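You operate a simulated robot arm through the tools that you are given. There is no shell and no other tool.

You are at the controls of a simulated robot arm. One attempt, no reset.

TASK
Put things in order on the top of the vice bench. At the end: the yellow volt tester stands where the white grade card stood; the brown bush stands on top of the silver spacer block; the white grade card from the top of the vice bench stands on top of the cream tape roll; the cream block fuse from the top of the vice bench stands on top of the red plug cover; whatever was shut is shut again. Leave all else as you found it, and nothing knocked over.

Only the result counts: the job must be done as asked and must still hold three seconds after the hand-in. Knocking over, shifting, dropping, spilling or breaking anything else fails it. Lids that push on must go on centred and level and be pressed home; caps that screw on are set level and turned clockwise until they are tight.

THE ROBOT
A 6-joint arm with a two-finger gripper, fixed in place. Base frame: the origin is at the foot of the arm, x ahead of it, y to its left, z up; the work surface is at about z = 0. Units: cm, rad, N and s.
With the tool pointing down near the work surface it reaches from about 24 to 62 cm from the base axis. Its first joint turns from -1.152 to 1.152 rad. Payload 1.37 kg.
Tool frame: the origin (TCP) lies between the finger pads and is the grasp point; the fingertips stand 2.2 cm ahead of it; z points along the fingers, y is the line along which they close. Largest opening 9.2 cm; the body of the gripper starts 6.5 cm behind the TCP.
Orientation is told as [roll, pitch, yaw] about the base's x, y, z axes, in that order, counted from this pose: with the fingers straight down and closing along the base's y, the tool's x points along the base's -x, its y along +y and its z along -z.

THE INTERFACE
- The arm moves only by the tool send_rows. Its argument "series" is a list of rows, each a list of 7 numbers: the shift along the base's x, y, z in cm, then the turn, a rotation vector about the base's x, y, z in rad, then the closure, from 0 (fully open) to 1 (shut). In form: [[dx, dy, dz, wx, wy, wz, jaw], ...]. A call has 1 to 20 rows; each row shifts and turns the commanded pose from where the row before left it. Rows are played at 5 a second. More than 5 cm and 0.15 rad between two rows, or a gripper value outside its range, and nothing of the call is played. Where a pose cannot be reached the arm comes as near as it can. A force on the tool above 40 N (or 10 N above the force at the start of the call, whichever is more), or a blocked arm, ends the call early, and 0.2 s more pass. The fingers move at their own pace and stop on an object; they squeeze with about 26 N. The grip force told is the motor's: it shows also when the fingers shut on nothing. Time passes only in rows, and 0.2 s behind the last, so rows that do not move let the fingers close. It gives the time, the measured TCP pose, the force on the tool (base axes), the opening and the grip force at its end, in the units of the frame above (readings bear some noise), with the torque about the TCP (base axes, N m) and any sound that the robot's microphone picked up, and new pictures: "views" is both (left out), scene, wrist or none.
- Cameras (640 x 400 px; columns grow to the right, rows downward): "scene" is fixed at [1.58, -42.07, 59.91]; the picture's right is [0.87, -0.49, 0.00], its down [-0.24, -0.42, -0.88] and it looks along [0.43, 0.76, -0.48] (base axes); focal length 370 px, centre (320, 200). "wrist" rides on the gripper at [7.1, 1.9, -10.2] in the tool frame; the picture's right is [-0.26, 0.97, 0.00], its down [-0.75, -0.20, -0.62] and it looks along [-0.60, -0.16, 0.78] (tool axes); focal length 280 px, centre (320, 200). There is no depth. A picture from a camera that has moved, and an enlarged one, comes with that camera's place and axes in the base frame and with its lens. The place of the scene camera against the robot may be out by one fixed shift of up to 1.2 cm in any direction.
- zoom(camera, box): a new picture of the part [left, top, right, bottom] of that camera's present view, enlarged. It takes no simulated time.
- sign_off(): hands the job in; it is judged then, once.

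Nothing tells you positions but the pictures and the camera data. Unless the task says otherwise, let go and move clear before handing in.

The tools are called after "Call:" by a JSON object that holds its "fn" and its "kwargs". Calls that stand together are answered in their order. send_rows: Moves the arm, as the interface text tells. Its arguments: {"type":"object","properties":{"series":{"type":"array","items":{"type":"array","items":{"type":"number"}}},"views":{"type":"string","enum":["both","scene","wrist","none"]}},"required":["series"]} The other tools are called the same way: zoom (camera, box) takes an enlarged picture of a part of a camera's view; sign_off () hands the job in.

At the start:

```text
clock: 0.0
position: [33.66, 10.32, 30.22]
tcp_rot: [-0.001, 0.0, 0.0]
contact_force: [0.5, -0.1, 0.2]
torque: [0.02, 0.02, -0.02]
finger_gap: 9.18
gripper_force: 0.1
```

scene: 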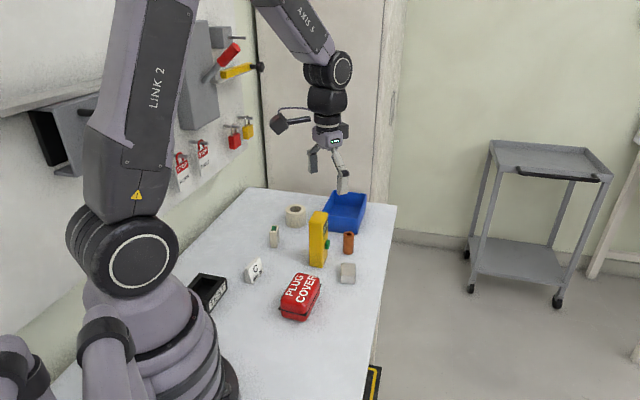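
wrist: 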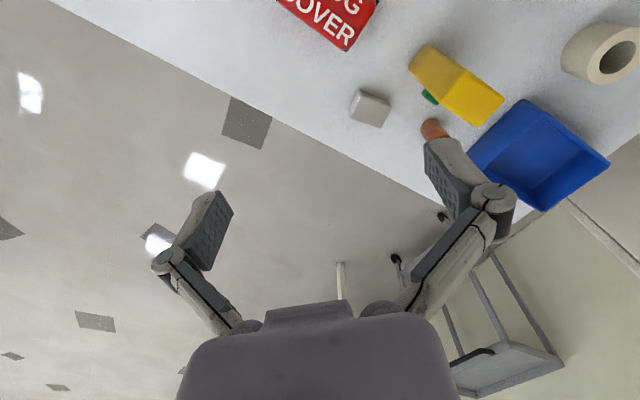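

I see a bench with a cream tape roll, a cream block fuse, a white grade card, a yellow volt tester, a brown bush, a silver block, a red plug cover, a blue bin and a black box. I'll zoom in to get details before I move.

Call:
{"fn": "zoom", "kwargs": {"camera": "scene", "box": [180, 180, 400, 330]}}

Call:
{"fn": "zoom", "kwargs": {"camera": "scene", "box": [260, 190, 380, 265]}}

Call:
{"fn": "zoom", "kwargs": {"camera": "scene", "box": [220, 245, 340, 330]}}

Call:
{"fn": "zoom", "kwargs": {"camera": "wrist", "box": [240, 0, 640, 220]}}

```text
2.67 times, centred on (290, 255) of scene
camera zoom: at [1.58, -42.07, 59.91], right [0.87, -0.49, 0.0], down [-0.24, -0.42, -0.88], along [0.43, 0.76, -0.48], focal length 986 px, centre (400, 53)
```

zoom: 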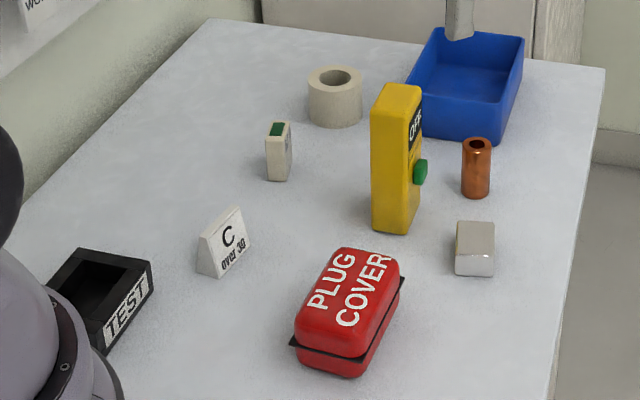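

```text
5.33 times, centred on (320, 228) of scene
camera zoom: at [1.58, -42.07, 59.91], right [0.87, -0.49, 0.0], down [-0.24, -0.42, -0.88], along [0.43, 0.76, -0.48], focal length 1971 px, centre (320, 53)
```

zoom: 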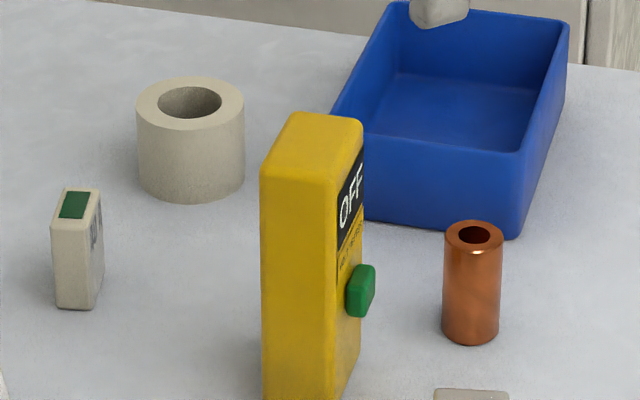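

```text
4.71 times, centred on (280, 288) of scene
camera zoom: at [1.58, -42.07, 59.91], right [0.87, -0.49, 0.0], down [-0.24, -0.42, -0.88], along [0.43, 0.76, -0.48], focal length 1739 px, centre (508, -212)
```

zoom: 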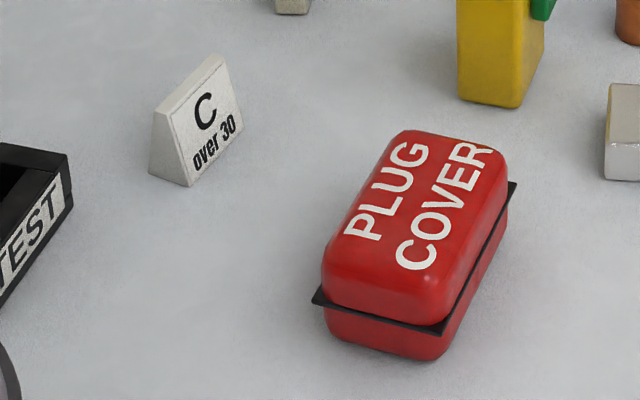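

```text
1.60 times, centred on (440, 110) of wrist
camera zoom: at [26.7, 12.28, 40.38], right [0.26, 0.97, 0.0], down [0.75, -0.2, 0.62], along [0.6, -0.16, -0.78], focal length 449 px, centre (128, 344)
```

zoom: 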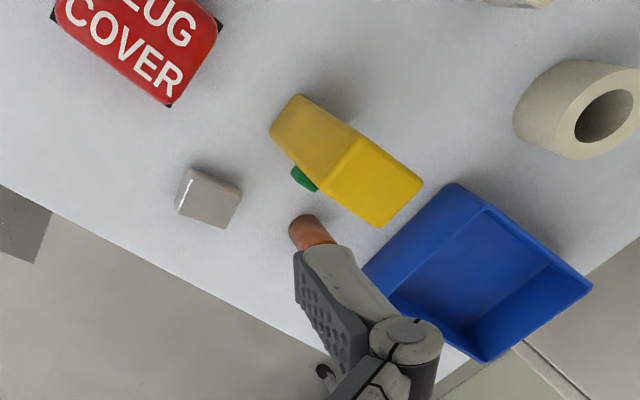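

Everything stands on the bench roughly at x 25–60, y 10–45. I'll move the arm, staying high, to get wrist views from above so I can locate things more precisely.

Call:
{"fn": "send_rows", "kwargs": {"series": [[0, 4, 0.5, 0, 0, 0, 0], [0, 4, 0.5, 0, 0, 0, 0], [0, 4, 0.5, 0, 0, 0, 0], [0, 3, 0.5, 0, 0, 0, 0], [0, 0, 0, 0, 0, 0, 0]]}}

```text
clock: 1.2
position: [33.71, 25.65, 32.4]
tcp_rot: [-0.001, 0.0, 0.001]
contact_force: [0.7, -0.1, 0.4]
torque: [-0.01, 0.01, -0.02]
finger_gap: 9.19
gripper_force: 0.0
camera wrist: at [26.8, 27.55, 42.61], right [0.26, 0.97, 0.0], down [0.75, -0.2, 0.62], along [0.6, -0.16, -0.78], focal length 280 px, centre (320, 200)
```

scene: 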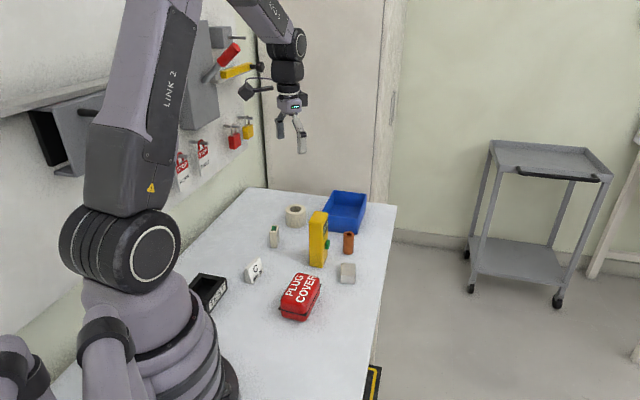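
wrist: 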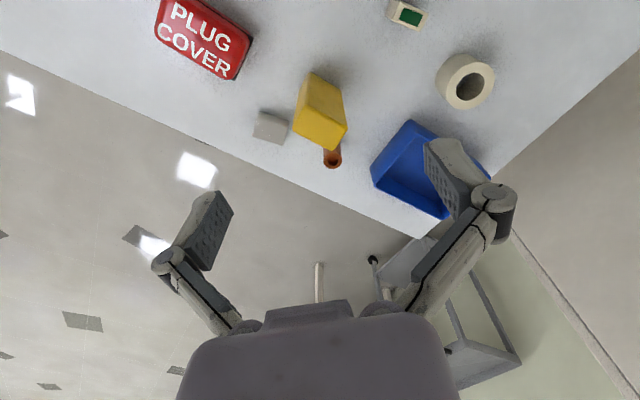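

The wrist view now shows the fuse, roll, tester, bush, silver block, bin and plug cover. I'll zoom in to measure them.

Call:
{"fn": "zoom", "kwargs": {"camera": "wrist", "box": [370, 0, 530, 120]}}

Call:
{"fn": "zoom", "kwargs": {"camera": "wrist", "box": [230, 60, 390, 180]}}

Call:
{"fn": "zoom", "kwargs": {"camera": "wrist", "box": [130, 0, 290, 100]}}

```text
3.33 times, centred on (450, 60) of wrist
camera zoom: at [26.8, 27.55, 42.61], right [0.26, 0.97, 0.0], down [0.75, -0.2, 0.62], along [0.6, -0.16, -0.78], focal length 935 px, centre (-113, 667)
```

zoom: 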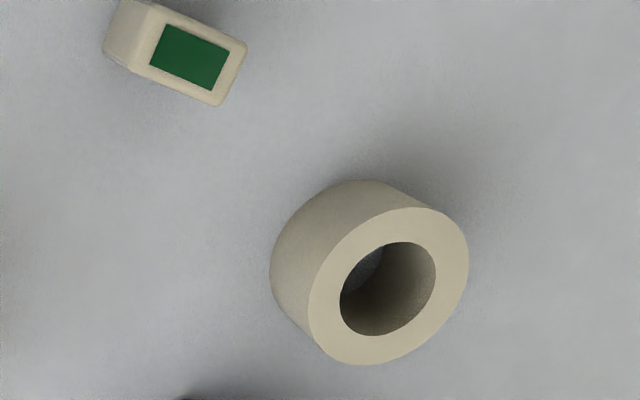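

```text
3.33 times, centred on (310, 120) of wrist
camera zoom: at [26.8, 27.55, 42.61], right [0.26, 0.97, 0.0], down [0.75, -0.2, 0.62], along [0.6, -0.16, -0.78], focal length 935 px, centre (353, 467)
```

zoom: 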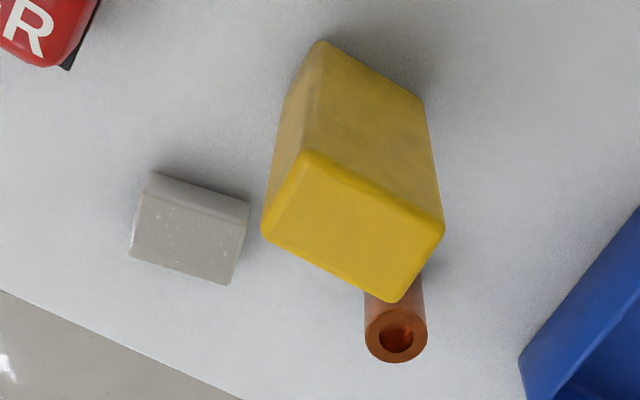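

```text
4.00 times, centred on (210, 50) of wrist
camera zoom: at [26.8, 27.55, 42.61], right [0.26, 0.97, 0.0], down [0.75, -0.2, 0.62], along [0.6, -0.16, -0.78], focal length 1122 px, centre (760, 800)
```

zoom: 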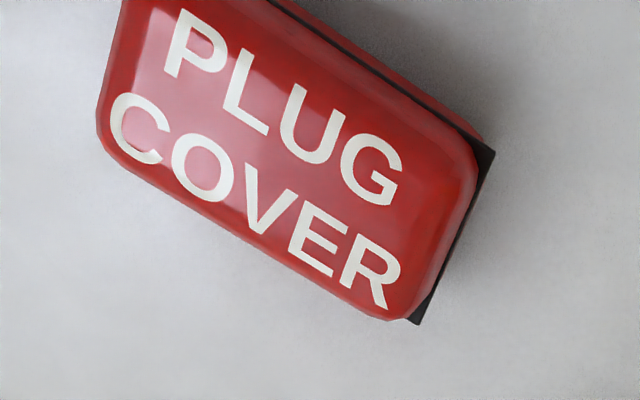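

I take the card to be near (22.6, 26.1) with its wide side at about 35°, the roll near (42.8, 43.7) and the tester near (39.7, 24). Next I'll hover above the card with the jaws turned along its width to measure it.

Call:
{"fn": "send_rows", "kwargs": {"series": [[-1.6, 0.07, -1, 0, 0, -0.136, 0], [-1.6, 0.07, -2, 0, 0, -0.136, 0], [-1.6, 0.07, -2.3, 0, 0, -0.136, 0], [-1.6, 0.07, -2.3, 0, 0, -0.136, 0], [-1.6, 0.07, -2.3, 0, 0, -0.136, 0], [-1.6, 0.07, -2.3, 0, 0, -0.136, 0], [-1.6, 0.07, -2.2, 0, 0, -0.136, 0], [0, 0, 0, 0, 0, 0, 0]]}}

```text
clock: 3.0
position: [22.5, 25.89, 17.83]
tcp_rot: [0.001, -0.001, -0.951]
contact_force: [-0.8, 0.5, 0.5]
torque: [-0.01, 0.01, 0.07]
finger_gap: 9.21
gripper_force: 0.0
camera wrist: at [19.99, 32.76, 27.94], right [0.94, 0.35, 0.0], down [0.27, -0.73, 0.62], along [0.22, -0.59, -0.78], focal length 280 px, centre (320, 200)
```

scene: 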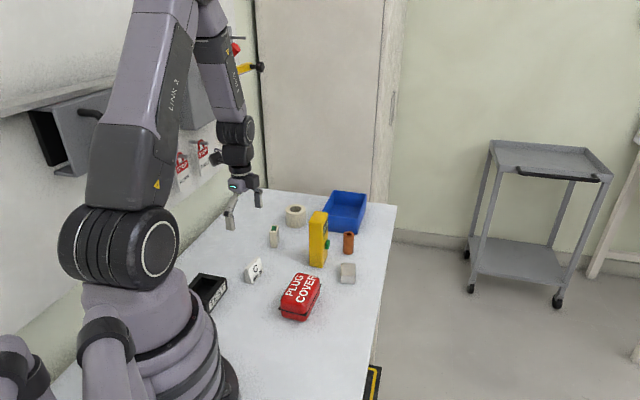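
wrist: 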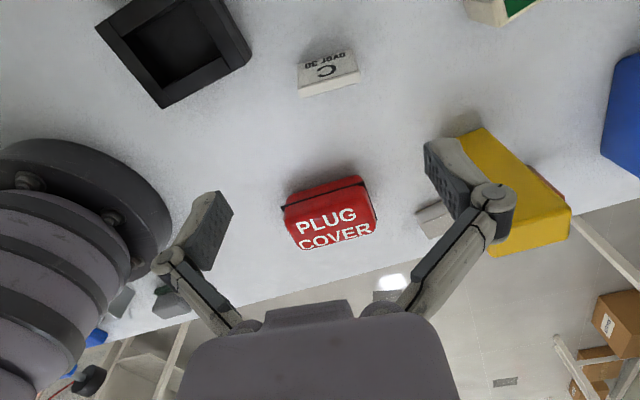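

The card now shows at the top centre of the wrist view. I'll zoom in for its exact corners.

Call:
{"fn": "zoom", "kwargs": {"camera": "wrist", "box": [280, 30, 380, 110]}}

Call:
{"fn": "zoom", "kwargs": {"camera": "wrist", "box": [270, 160, 400, 260]}}

Call:
{"fn": "zoom", "kwargs": {"camera": "scene", "box": [235, 250, 275, 290]}}

```text
5.00 times, centred on (330, 70) of wrist
camera zoom: at [19.99, 32.76, 27.94], right [0.94, 0.35, 0.0], down [0.27, -0.73, 0.62], along [0.22, -0.59, -0.78], focal length 1402 px, centre (270, 850)
```

zoom: 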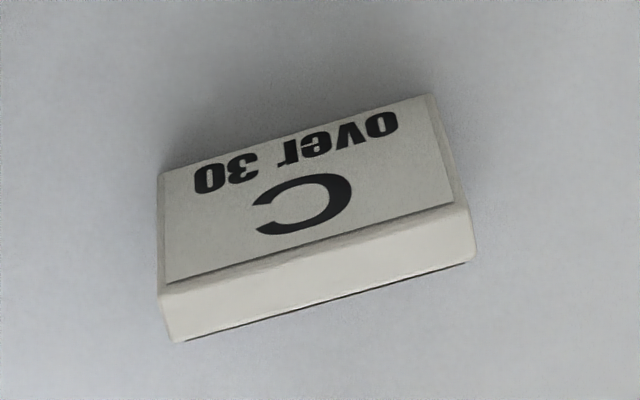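

```text
4.00 times, centred on (335, 210) of wrist
camera zoom: at [19.99, 32.76, 27.94], right [0.94, 0.35, 0.0], down [0.27, -0.73, 0.62], along [0.22, -0.59, -0.78], focal length 1122 px, centre (260, 160)
```

zoom: 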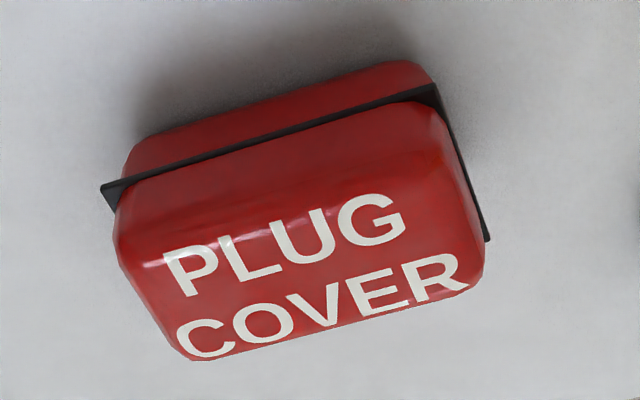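

```text
10.00 times, centred on (255, 270) of scene
camera zoom: at [1.58, -42.07, 59.91], right [0.87, -0.49, 0.0], down [-0.24, -0.42, -0.88], along [0.43, 0.76, -0.48], focal length 3696 px, centre (970, -500)
```

zoom: 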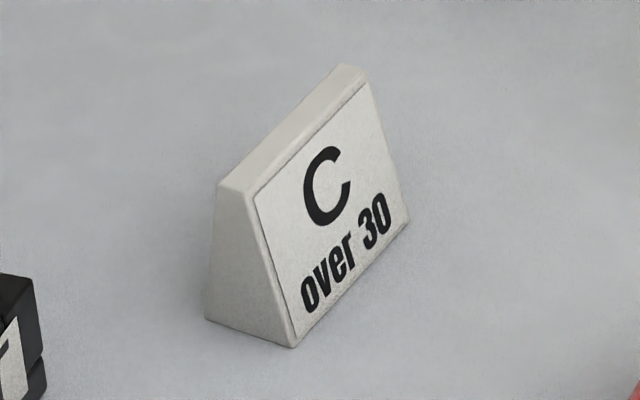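

The card centre comes out at about (23.1, 26.5), it is 5 cm wide at about 35°, and about 3.6 cm tall. I'll move over it and descend part way with the jaws partly closed.

Call:
{"fn": "send_rows", "kwargs": {"series": [[0.55, 0.65, 0, 0, 0, -0.008, 0.2], [0, 0, -3, 0, 0, 0, 0.2], [0, 0, -3, 0, 0, 0, 0.2], [0, 0, -3, 0, 0, 0, 0.2], [0, 0, 0, 0, 0, 0, 0.2]]}}

```text
clock: 4.2
position: [23.21, 26.42, 8.82]
tcp_rot: [-0.001, -0.001, -0.961]
contact_force: [-0.9, 0.6, -0.1]
torque: [0.01, 0.01, -0.02]
finger_gap: 7.34
gripper_force: 0.1
camera wrist: at [20.8, 33.33, 19.17], right [0.94, 0.34, 0.0], down [0.26, -0.73, 0.62], along [0.21, -0.59, -0.78], focal length 280 px, centre (320, 200)
```

scene: 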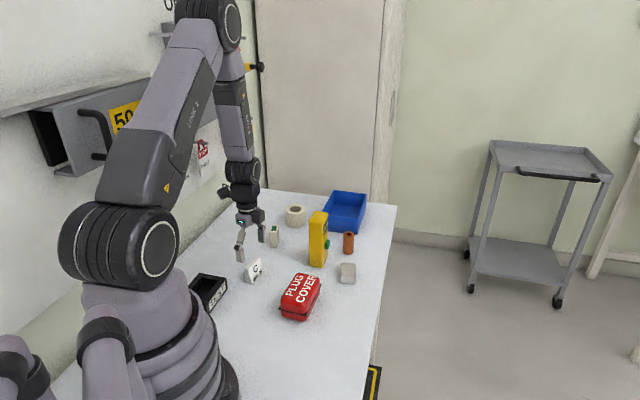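
wrist: 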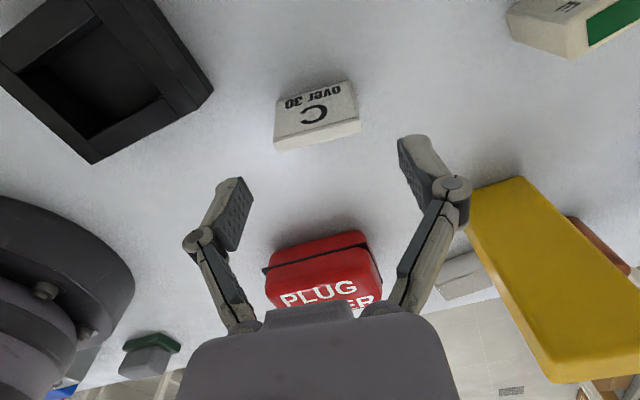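

The card sits between the fingers ahead of me in the wrist view. I'll zoom to check alignment.

Call:
{"fn": "zoom", "kwargs": {"camera": "wrist", "box": [260, 65, 380, 165]}}

Call:
{"fn": "zoom", "kwargs": {"camera": "scene", "box": [220, 200, 300, 290]}}

```text
4.00 times, centred on (320, 115) of wrist
camera zoom: at [20.8, 33.33, 19.17], right [0.94, 0.34, 0.0], down [0.26, -0.73, 0.62], along [0.21, -0.59, -0.78], focal length 1122 px, centre (320, 540)
```

zoom: 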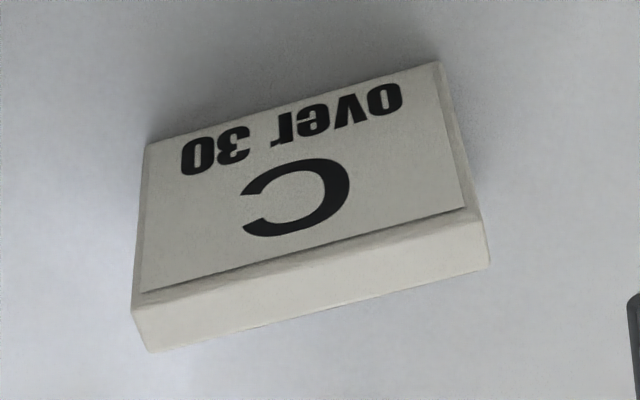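

```text
4.44 times, centred on (260, 245) of scene
camera zoom: at [1.58, -42.07, 59.91], right [0.87, -0.49, 0.0], down [-0.24, -0.42, -0.88], along [0.43, 0.76, -0.48], focal length 1643 px, centre (587, 0)
```

zoom: 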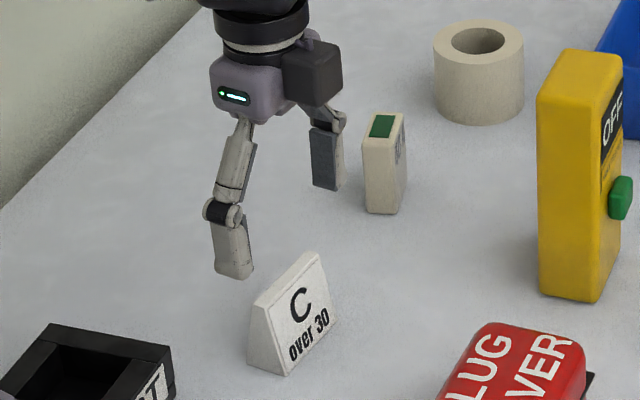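

The card is centred under the gripper within about 1 mm. I'll go down to z≈3, close on its ends, and check the grip.

Call:
{"fn": "send_rows", "kwargs": {"series": [[0, 0, -2, 0, 0, 0, 0.2], [0, 0, -2, 0, 0, 0, 0.2], [0, 0, -1.8, 0, 0, 0, 0.2], [0, 0, 0, 0, 0, 0, 0.2], [0, 0, 0, 0, 0, 0, 0.4], [0, 0, 0, 0, 0, 0, 0.6], [0, 0, 0, 0, 0, 0, 0.6], [0, 0, 0, 0, 0, 0, 0.6]]}}

```text
clock: 6.0
position: [23.07, 26.52, 3.0]
tcp_rot: [-0.001, 0.001, -0.959]
contact_force: [0.3, -0.4, 0.8]
torque: [0.02, 0.0, -0.01]
finger_gap: 5.06
gripper_force: 25.6
camera wrist: at [20.74, 33.4, 13.23], right [0.94, 0.34, 0.0], down [0.26, -0.73, 0.62], along [0.21, -0.59, -0.78], focal length 280 px, centre (320, 200)
```

scene: 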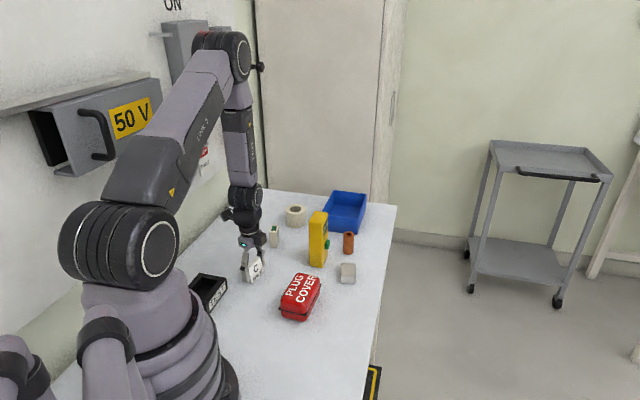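
wrist: 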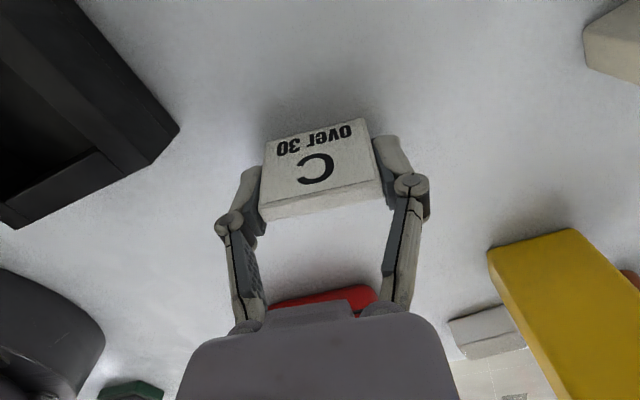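

I have the card gripped at 5.06 cm with firm force, and it stood at about (23.08, 26.5). I'll lift it straight up, then carry it high toward the tape roll, stopping slightly short to view the roll.

Call:
{"fn": "send_rows", "kwargs": {"series": [[0, 0, 2, 0, 0, 0, 0.6], [0, 0, 4, 0, 0, 0, 0.6], [0, 0, 4, 0, 0, 0, 0.6], [0, 0, 4, 0, 0, 0, 0.6], [0, 0, 3, 0, 0, 0, 0.6], [2, 1.3, 0, 0, 0, 0, 0.6], [3.5, 2.2, 0, 0, 0, 0, 0.6], [3.5, 2.2, 0, 0, 0, 0, 0.6], [3.5, 2.2, 0, 0, 0, 0, 0.6], [3.5, 2.2, 0, 0, 0, 0, 0.6], [3.5, 2.2, 0, 0, 0, 0, 0.6], [2.5, 1.6, 0, 0, 0, 0, 0.6], [0, 0, 0, 0, 0, 0, 0.6]]}}

```text
clock: 8.8
position: [45.02, 40.32, 19.92]
tcp_rot: [-0.002, 0.001, -0.96]
contact_force: [-0.2, -0.1, 0.0]
torque: [0.01, 0.02, 0.0]
finger_gap: 5.08
gripper_force: 26.4
camera wrist: at [42.61, 47.24, 30.07], right [0.94, 0.34, 0.0], down [0.27, -0.73, 0.63], along [0.21, -0.59, -0.78], focal length 280 px, centre (320, 200)
```

scene: 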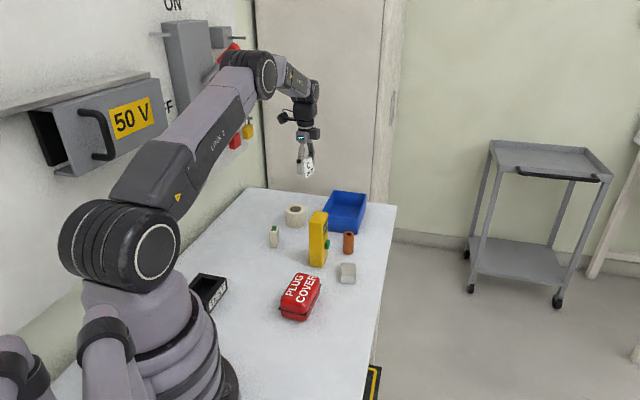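
wrist: 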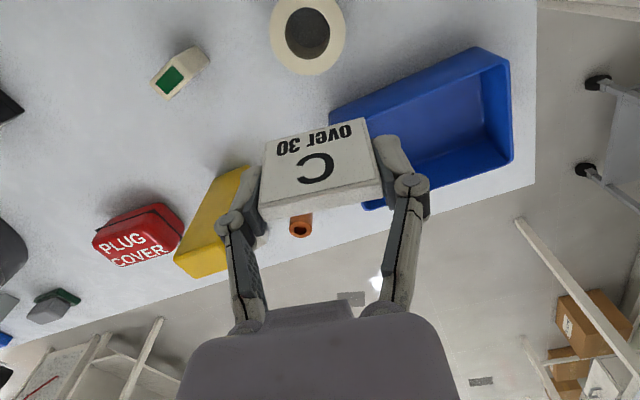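

Call:
{"fn": "zoom", "kwargs": {"camera": "wrist", "box": [250, 0, 370, 90]}}

Call:
{"fn": "zoom", "kwargs": {"camera": "wrist", "box": [130, 30, 250, 110]}}

```text
4.44 times, centred on (310, 45) of wrist
camera zoom: at [42.61, 47.24, 30.07], right [0.94, 0.34, 0.0], down [0.27, -0.73, 0.63], along [0.21, -0.59, -0.78], focal length 1246 px, centre (364, 889)
```

zoom: 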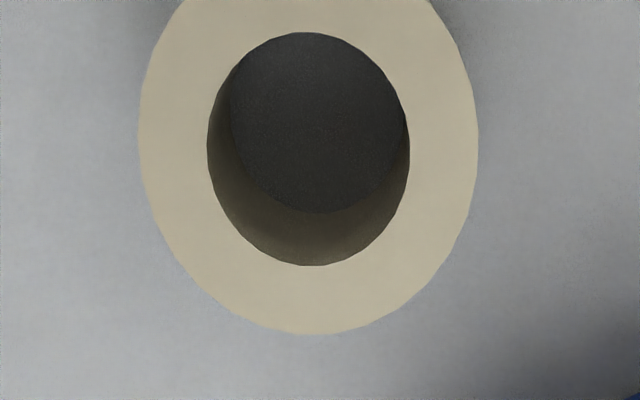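

```text
5.00 times, centred on (190, 70) of wrist
camera zoom: at [42.61, 47.24, 30.07], right [0.94, 0.34, 0.0], down [0.27, -0.73, 0.63], along [0.21, -0.59, -0.78], focal length 1402 px, centre (970, 850)
```

zoom: 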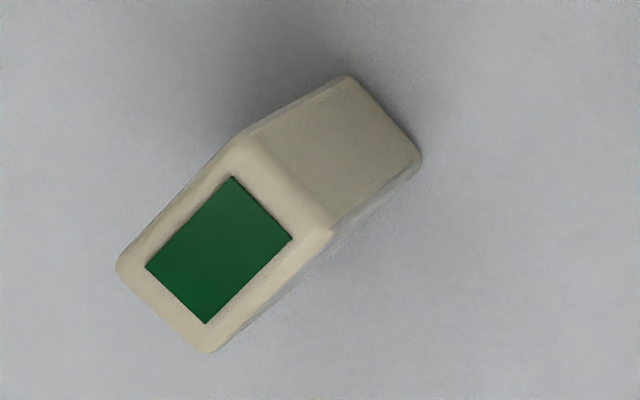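

From this view the roll centre is at about (42.92, 43.5), 4.45 cm tall, 6.1 cm outside diameter and 3.6 cm hole, so the 5 cm card spans the hole. I'll move over it and descend to just above.

Call:
{"fn": "send_rows", "kwargs": {"series": [[-1.1, 1.6, 0, 0, 0, 0, 0.6], [-1.06, 1.57, 0, 0, 0, 0, 0.6], [0, 0, -3, 0, 0, 0, 0.6], [0, 0, -3, 0, 0, 0, 0.6], [0, 0, -3, 0, 0, 0, 0.6], [0, 0, -2, 0, 0, 0, 0.6], [0, 0, 0, 0, 0, 0, 0.6]]}}

```text
clock: 10.4
position: [43.05, 43.69, 8.78]
tcp_rot: [0.002, -0.001, -0.96]
contact_force: [0.4, -0.1, -0.6]
torque: [-0.02, -0.03, -0.02]
finger_gap: 5.08
gripper_force: 26.1
camera wrist: at [40.66, 50.56, 19.02], right [0.94, 0.34, 0.0], down [0.26, -0.73, 0.62], along [0.21, -0.59, -0.78], focal length 280 px, centre (320, 200)
```

scene: 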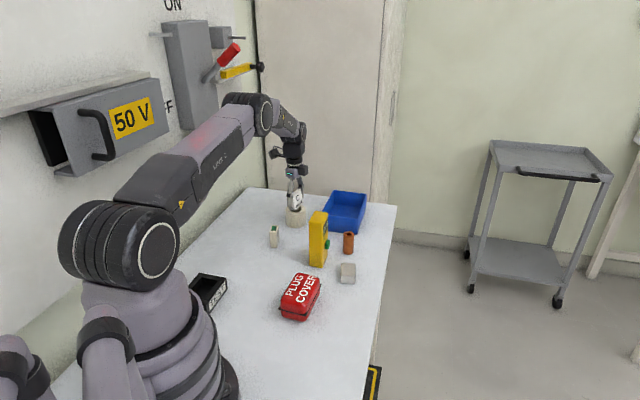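
wrist: 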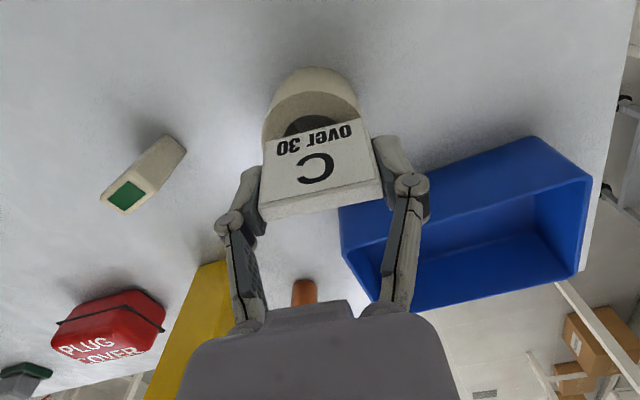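

The card hangs just above the roll. I'll zoom to check centring before lowering.

Call:
{"fn": "zoom", "kwargs": {"camera": "wrist", "box": [240, 50, 400, 230]}}

Call:
{"fn": "zoom", "kwargs": {"camera": "scene", "box": [260, 150, 340, 240]}}

```text
2.22 times, centred on (320, 140) of wrist
camera zoom: at [40.66, 50.56, 19.02], right [0.94, 0.34, 0.0], down [0.26, -0.73, 0.62], along [0.21, -0.59, -0.78], focal length 623 px, centre (320, 333)
```

zoom: 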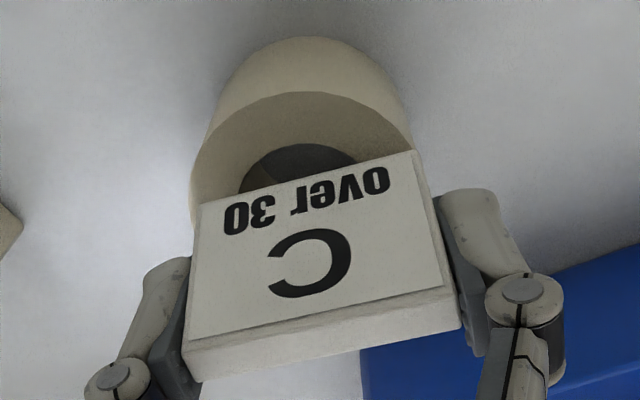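

```text
4.44 times, centred on (300, 195) of scene
camera zoom: at [1.58, -42.07, 59.91], right [0.87, -0.49, 0.0], down [-0.24, -0.42, -0.88], along [0.43, 0.76, -0.48], focal length 1643 px, centre (409, 222)
```

zoom: 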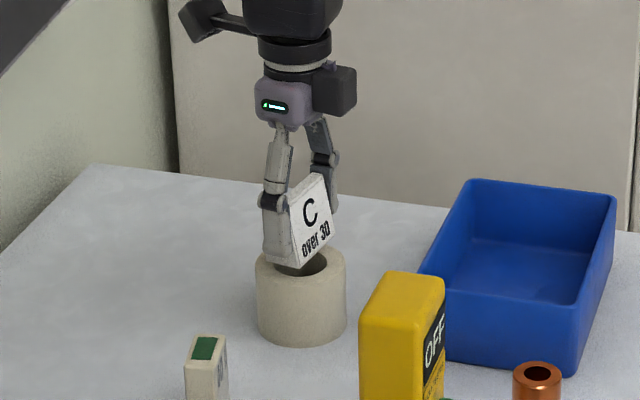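

The card needs a small shift of about (-0.19, -0.33) cm to be centred on the roll. I'll apply that and lower to nearly touching.

Call:
{"fn": "send_rows", "kwargs": {"series": [[-0.19, -0.33, 0, 0, 0, 0, 0.6], [0, 0, 0, 0, 0, 0, 0.6], [0, 0, -0.5, 0, 0, 0, 0.6], [0, 0, -0.5, 0, 0, 0, 0.6], [0, 0, -0.2, 0, 0, 0, 0.6], [0, 0, 0, 0, 0, 0, 0.6]]}}

Call:
{"fn": "zoom", "kwargs": {"camera": "wrist", "box": [240, 50, 400, 230]}}

Call:
{"fn": "zoom", "kwargs": {"camera": "scene", "box": [270, 170, 330, 235]}}

```text
clock: 11.8
position: [42.82, 43.29, 7.79]
tcp_rot: [0.003, -0.001, -0.959]
contact_force: [1.2, -1.6, 4.3]
torque: [-0.06, 0.01, 0.04]
finger_gap: 5.06
gripper_force: 26.6
camera wrist: at [40.39, 50.19, 18.03], right [0.94, 0.34, 0.0], down [0.26, -0.73, 0.62], along [0.21, -0.59, -0.78], focal length 280 px, centre (320, 200)
```

scene: 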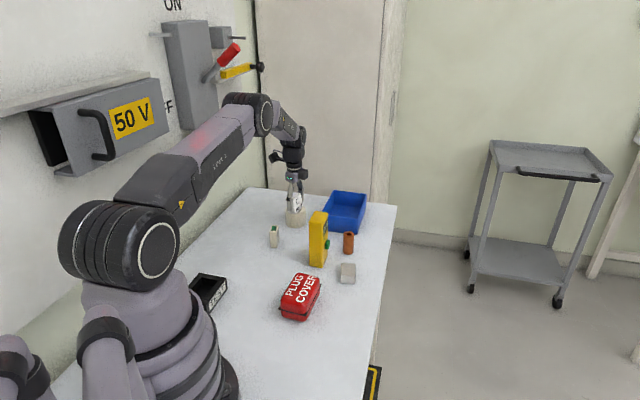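
wrist: 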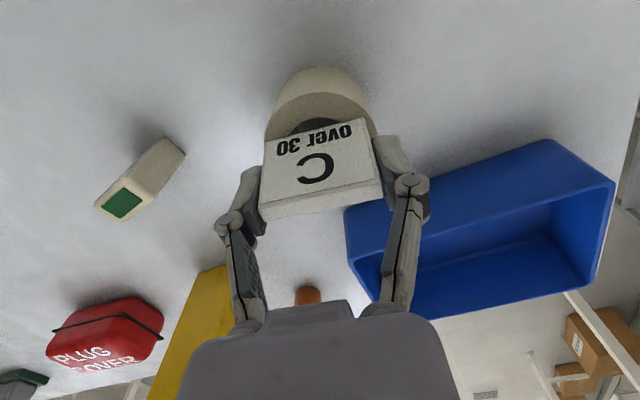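

```text
2.22 times, centred on (320, 140) of wrist
camera zoom: at [40.39, 50.19, 18.03], right [0.94, 0.34, 0.0], down [0.26, -0.73, 0.62], along [0.21, -0.59, -0.78], focal length 623 px, centre (320, 333)
```

zoom: 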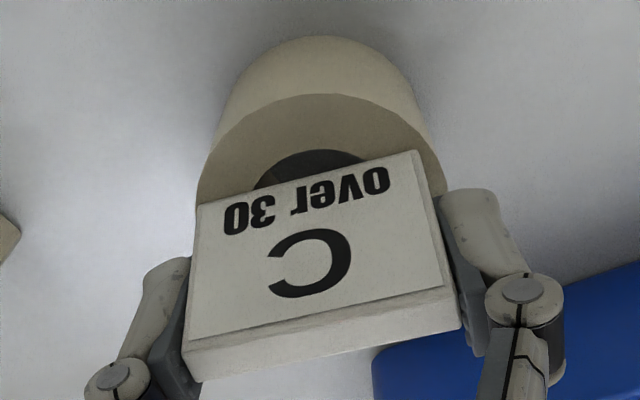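

```text
6.15 times, centred on (300, 202) of scene
camera zoom: at [1.58, -42.07, 59.91], right [0.87, -0.49, 0.0], down [-0.24, -0.42, -0.88], along [0.43, 0.76, -0.48], focal length 2275 px, centre (443, 185)
```

zoom: 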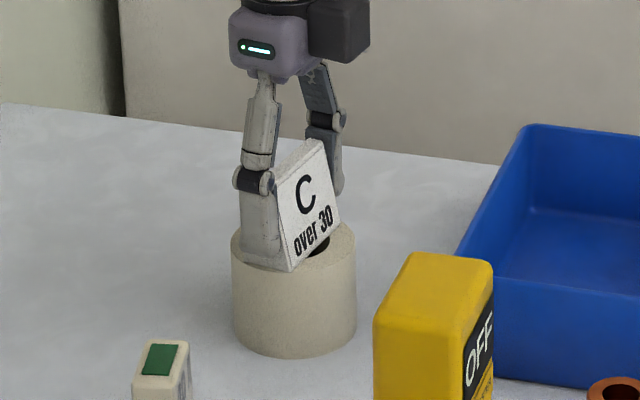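

The card seems to be touching the roll (about 4 N up) and is well centred. I'll ease down a touch more to confirm it's seated.

Call:
{"fn": "send_rows", "kwargs": {"series": [[0, 0, -0.1, 0, 0, 0, 0.6], [0, 0, 0, 0, 0, 0, 0.6]], "views": "none"}}

```text
clock: 12.4
position: [42.74, 43.24, 7.87]
tcp_rot: [0.001, 0.001, -0.961]
contact_force: [-5.2, -4.3, 18.0]
torque: [-0.15, 0.18, 0.0]
finger_gap: 5.1
gripper_force: 25.8
```

It is firmly seated (18 N). I'll relieve the pressure, open the jaws, and check.

Call:
{"fn": "send_rows", "kwargs": {"series": [[0, 0, 0.15, 0, 0, 0, 0.6], [0, 0, 0.05, 0, 0, 0, 0.6], [0, 0, 0, 0, 0, 0, 0.45], [0, 0, 0, 0, 0, 0, 0.25], [0, 0, 0, 0, 0, 0, 0.2], [0, 0, 0, 0, 0, 0, 0.2]]}}

Call:
{"fn": "zoom", "kwargs": {"camera": "wrist", "box": [220, 50, 420, 230]}}

Call:
{"fn": "zoom", "kwargs": {"camera": "scene", "box": [270, 170, 330, 235]}}

```text
clock: 13.8
position: [42.85, 43.14, 7.89]
tcp_rot: [-0.001, 0.001, -0.96]
contact_force: [0.2, 0.6, -0.8]
torque: [0.0, -0.02, -0.01]
finger_gap: 7.36
gripper_force: 0.0
camera wrist: at [40.42, 50.13, 18.06], right [0.94, 0.34, 0.0], down [0.26, -0.73, 0.63], along [0.21, -0.59, -0.78], focal length 280 px, centre (320, 200)
```

scene: 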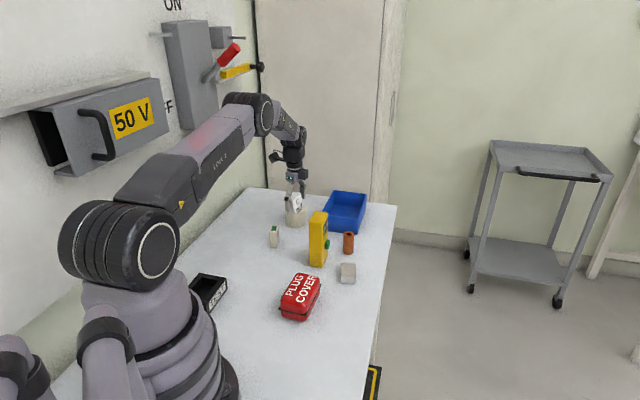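
wrist: 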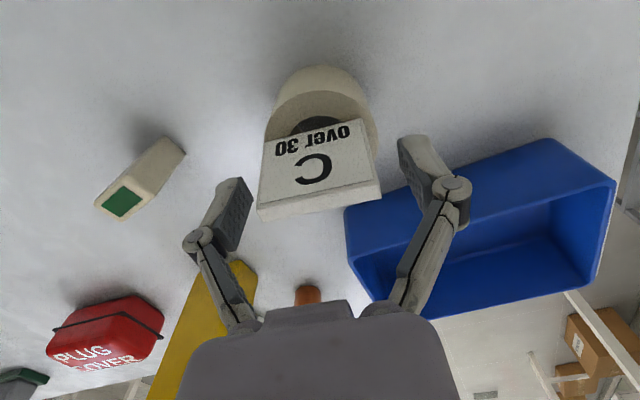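

```text
2.22 times, centred on (320, 140) of wrist
camera zoom: at [40.42, 50.13, 18.06], right [0.94, 0.34, 0.0], down [0.26, -0.73, 0.63], along [0.21, -0.59, -0.78], focal length 623 px, centre (320, 333)
```

zoom: 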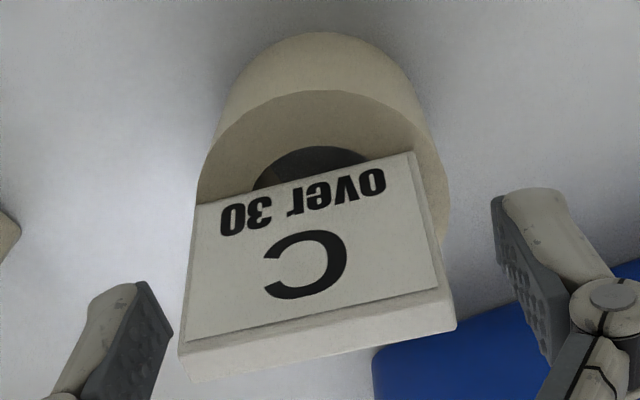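

```text
6.15 times, centred on (300, 202) of scene
camera zoom: at [1.58, -42.07, 59.91], right [0.87, -0.49, 0.0], down [-0.24, -0.42, -0.88], along [0.43, 0.76, -0.48], focal length 2275 px, centre (443, 185)
```

zoom: 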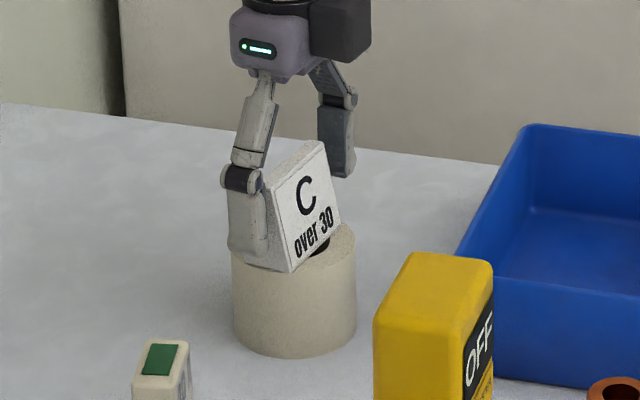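

The card stands level and centred on the roll. I'll lift off and move above the tester to measure it.

Call:
{"fn": "send_rows", "kwargs": {"series": [[0, 0, 3, 0, 0, 0, 0.2], [0, 0, 4, 0, 0, 0, 0.1], [0, 0, 4, 0, 0, 0, 0], [0, 0, 4, 0, 0, 0, 0], [-0.6, -3.8, 1, 0, 0, 0.038, 0], [-0.6, -3.8, 1, 0, 0, 0.038, 0], [-0.6, -3.8, 1, 0, 0, 0.038, 0], [-0.6, -3.8, 1, 0, 0, 0.038, 0], [-0.7, -3.8, 0, 0, 0, 0.038, 0], [0, 0, 0, 0, 0, 0, 0]]}}

Call:
{"fn": "zoom", "kwargs": {"camera": "wrist", "box": [250, 40, 410, 160]}}

Call:
{"fn": "zoom", "kwargs": {"camera": "scene", "box": [260, 180, 380, 290]}}

```text
clock: 16.0
position: [39.38, 24.03, 26.61]
tcp_rot: [0.0, -0.001, -0.77]
contact_force: [-0.2, -0.3, 1.1]
torque: [-0.03, -0.02, 0.01]
finger_gap: 9.19
gripper_force: 0.1
camera wrist: at [35.75, 30.46, 36.94], right [0.86, 0.51, 0.0], down [0.4, -0.67, 0.63], along [0.32, -0.54, -0.78], focal length 280 px, centre (320, 200)
```

scene: 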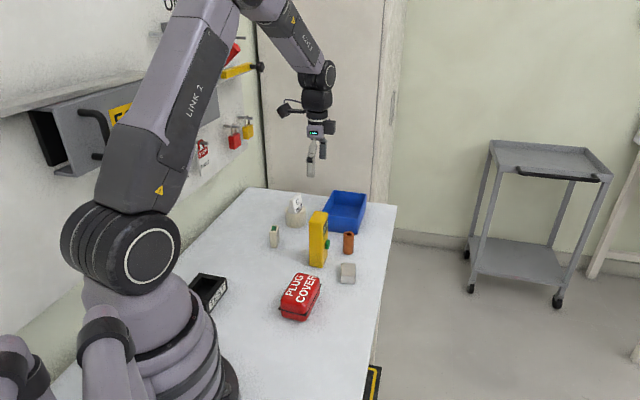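
wrist: 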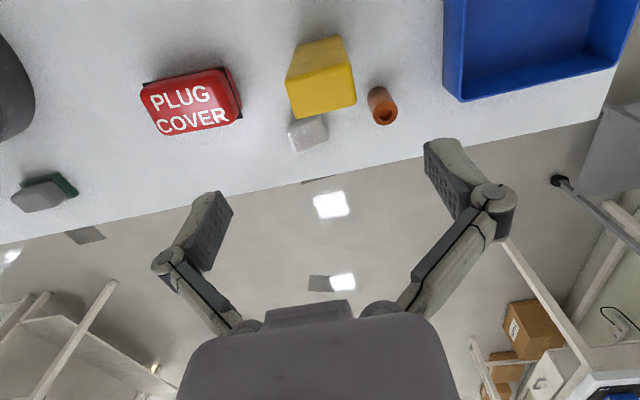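

```text
3.33 times, centred on (330, 100) of wrist
camera zoom: at [35.75, 30.46, 36.94], right [0.86, 0.51, 0.0], down [0.4, -0.67, 0.63], along [0.32, -0.54, -0.78], focal length 935 px, centre (287, 533)
```

zoom: 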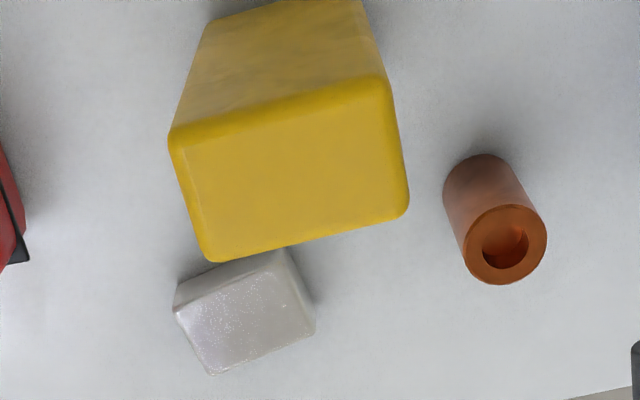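

```text
3.64 times, centred on (320, 235) of scene
camera zoom: at [1.58, -42.07, 59.91], right [0.87, -0.49, 0.0], down [-0.24, -0.42, -0.88], along [0.43, 0.76, -0.48], focal length 1344 px, centre (320, 73)
```

zoom: 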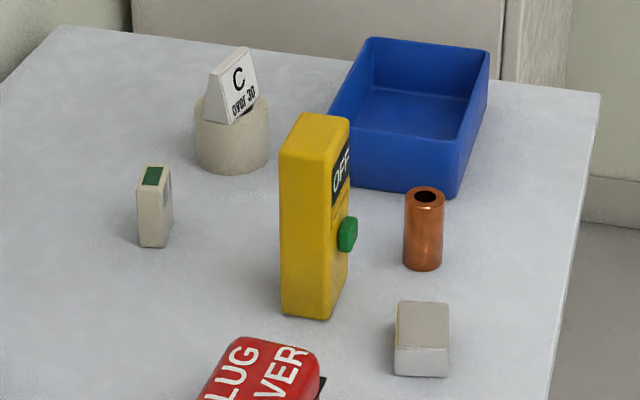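

The tester's centre is at about (39.7, 24.0), about 5.3 × 3.4 cm, with its long axis at 44.5° and height about 13. I'll grip across the short faces, away from the button, so I'll align and come down to just above its top.

Call:
{"fn": "send_rows", "kwargs": {"series": [[0.22, -0.1, 0, 0, 0, -0.024, 0], [0, 0, -3.5, 0, 0, 0, 0], [0, 0, -3.5, 0, 0, 0, 0], [0, 0, -3, 0, 0, 0, 0], [0, 0, 0, 0, 0, 0, 0]]}}

Call:
{"fn": "zoom", "kwargs": {"camera": "wrist", "box": [220, 60, 420, 220]}}

Call:
{"fn": "zoom", "kwargs": {"camera": "scene", "box": [280, 160, 380, 280]}}

```text
clock: 17.2
position: [39.95, 24.01, 16.8]
tcp_rot: [0.002, 0.001, -0.794]
contact_force: [-0.6, 0.3, -0.2]
torque: [-0.02, -0.01, -0.02]
finger_gap: 9.2
gripper_force: 0.0
camera wrist: at [36.29, 30.36, 27.05], right [0.87, 0.49, 0.0], down [0.38, -0.68, 0.62], along [0.31, -0.54, -0.78], focal length 280 px, centre (320, 200)
```

scene: 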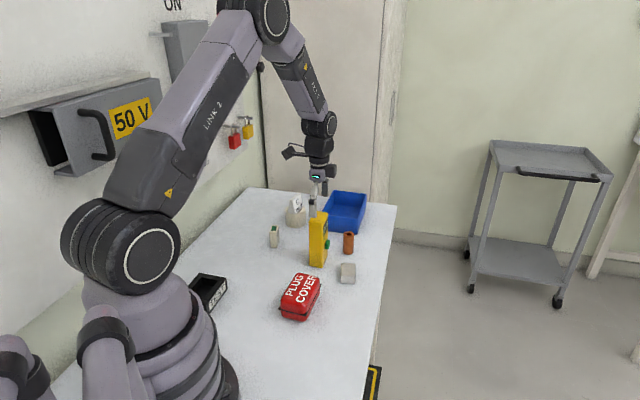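
wrist: 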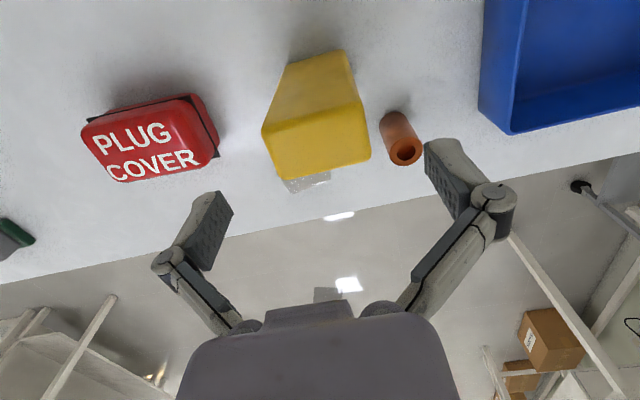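

```text
2.50 times, centred on (320, 140) of wrist
camera zoom: at [36.29, 30.36, 27.05], right [0.87, 0.49, 0.0], down [0.38, -0.68, 0.62], along [0.31, -0.54, -0.78], focal length 701 px, centre (320, 350)
```

zoom: 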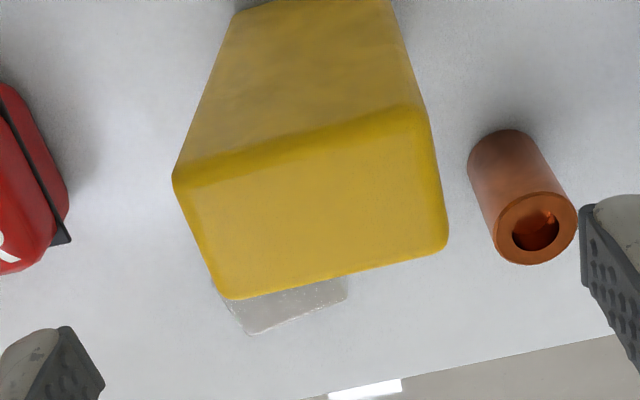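

```text
3.33 times, centred on (330, 220) of scene
camera zoom: at [1.58, -42.07, 59.91], right [0.87, -0.49, 0.0], down [-0.24, -0.42, -0.88], along [0.43, 0.76, -0.48], focal length 1232 px, centre (287, 133)
```

zoom: 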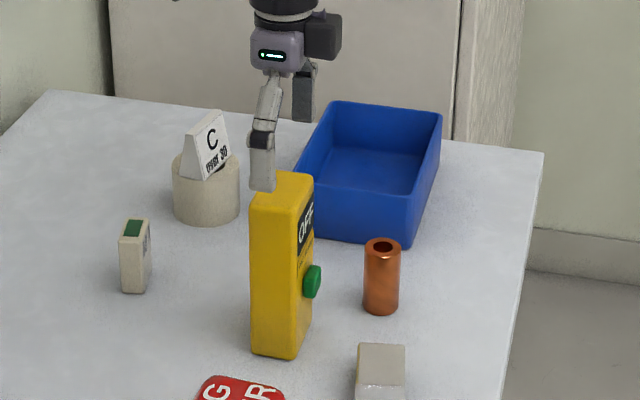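

The gripper is well aligned over the tester, needing only a 1.5 mm shift. I'll go down to z≈9 and close on the short faces.

Call:
{"fn": "send_rows", "kwargs": {"series": [[-0.1, -0.1, -1, 0, 0, 0.01, 0], [0, 0, -2.3, 0, 0, 0, 0], [0, 0, -2.3, 0, 0, 0, 0], [0, 0, -2.2, 0, 0, 0, 0], [0, 0, 0, 0, 0, 0, 0], [0, 0, 0, 0, 0, 0, 0.2], [0, 0, 0, 0, 0, 0, 0.4], [0, 0, 0, 0, 0, 0, 0.6], [0, 0, 0, 0, 0, 0, 0.6], [0, 0, 0, 0, 0, 0, 0.6]]}}

Call:
{"fn": "zoom", "kwargs": {"camera": "scene", "box": [280, 160, 380, 280]}}

```text
clock: 19.4
position: [39.7, 24.09, 9.16]
tcp_rot: [0.001, 0.001, -0.784]
contact_force: [-4.8, -2.5, 21.1]
torque: [0.17, 0.08, 0.05]
finger_gap: 6.73
gripper_force: 25.8
camera wrist: at [36.21, 30.41, 19.38], right [0.87, 0.5, 0.0], down [0.39, -0.68, 0.62], along [0.31, -0.54, -0.78], focal length 280 px, centre (320, 200)
```

scene: 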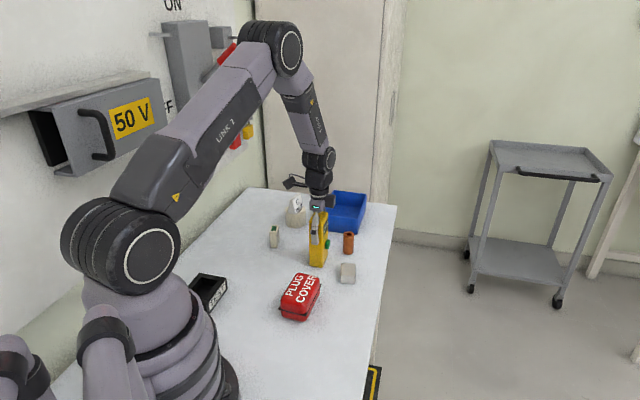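
wrist: 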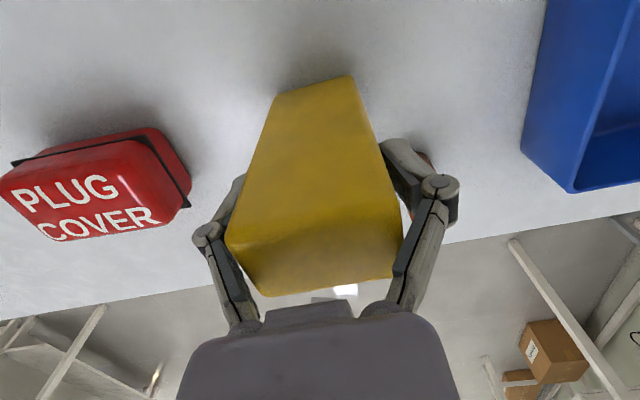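

```text
3.33 times, centred on (330, 220) of scene
camera zoom: at [1.57, -42.07, 59.91], right [0.87, -0.49, 0.0], down [-0.24, -0.42, -0.88], along [0.43, 0.76, -0.48], focal length 1232 px, centre (287, 133)
```

zoom: 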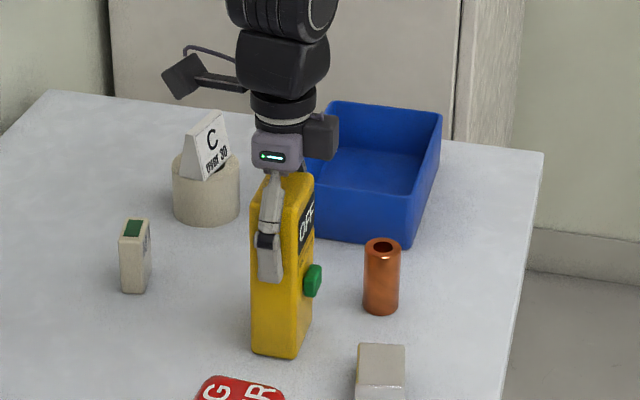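

The fingers stopped at 6.7 cm with an upward push, so the finger links are most likely catching the tester's top corners. I need to grip nearer the top, so I'll open, rise about 2.8 cm and look again.

Call:
{"fn": "send_rows", "kwargs": {"series": [[0, 0, 0, 0, 0, 0, 0.3], [0, 0, 0, 0, 0, 0, 0], [0, 0, 0, 0, 0, 0, 0], [0, 0, 1.4, 0, 0, 0, 0], [0, 0, 1.4, 0, 0, 0, 0], [0, 0, 0, 0, 0, 0, 0]]}}

Call:
{"fn": "zoom", "kwargs": {"camera": "wrist", "box": [200, 60, 460, 320]}}

Call:
{"fn": "zoom", "kwargs": {"camera": "scene", "box": [280, 160, 380, 280]}}

```text
clock: 20.8
position: [39.61, 23.88, 11.71]
tcp_rot: [0.001, 0.0, -0.784]
contact_force: [-0.3, -0.1, 0.2]
torque: [-0.01, -0.01, 0.0]
finger_gap: 9.17
gripper_force: 0.0
camera wrist: at [36.07, 30.35, 21.94], right [0.87, 0.5, 0.0], down [0.39, -0.68, 0.63], along [0.31, -0.54, -0.78], focal length 280 px, centre (320, 200)
```

scene: 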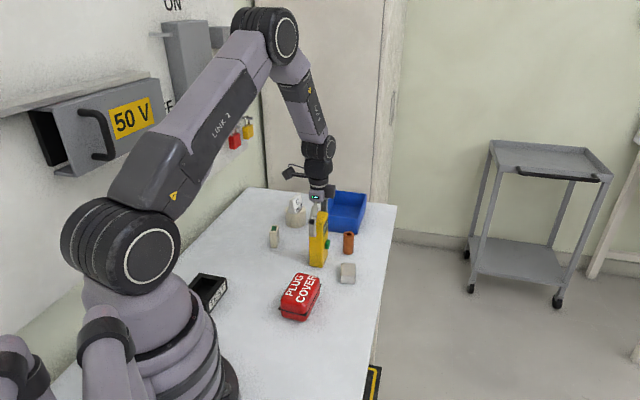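
wrist: 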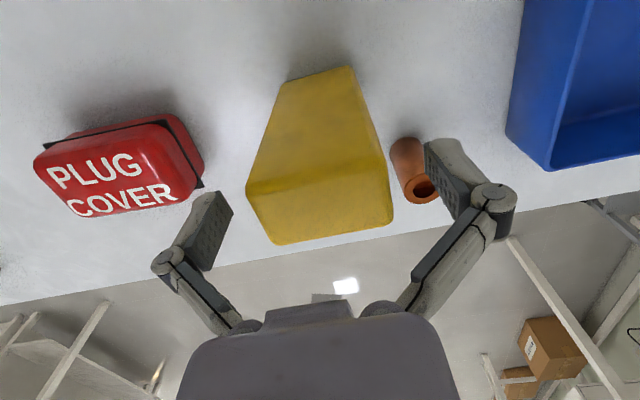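

```text
1.54 times, centred on (330, 190) of wrist
camera zoom: at [36.07, 30.35, 21.94], right [0.87, 0.5, 0.0], down [0.39, -0.68, 0.63], along [0.31, -0.54, -0.78], focal length 431 px, centre (305, 215)
```

zoom: 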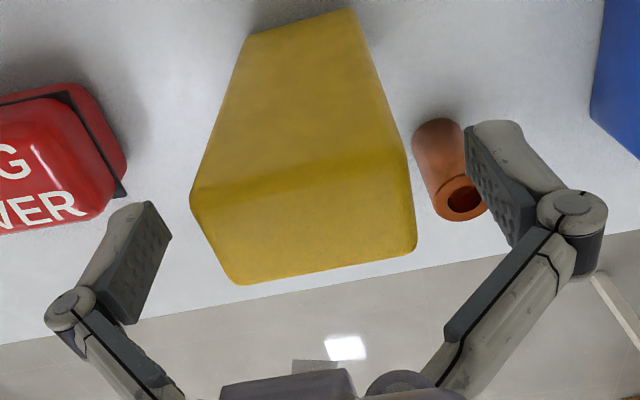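

```text
3.33 times, centred on (330, 220) of scene
camera zoom: at [1.58, -42.07, 59.91], right [0.87, -0.49, 0.0], down [-0.24, -0.42, -0.88], along [0.43, 0.76, -0.48], focal length 1232 px, centre (287, 133)
```

zoom: 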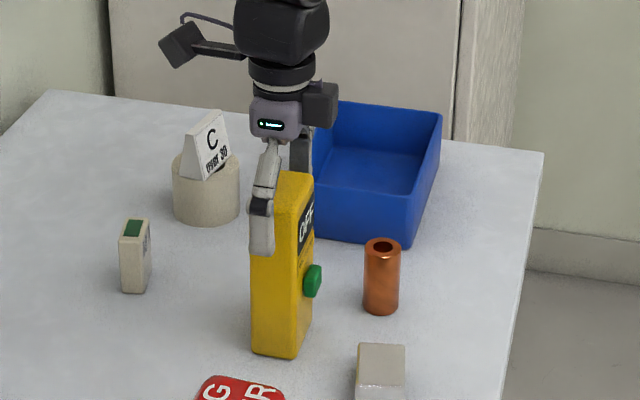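

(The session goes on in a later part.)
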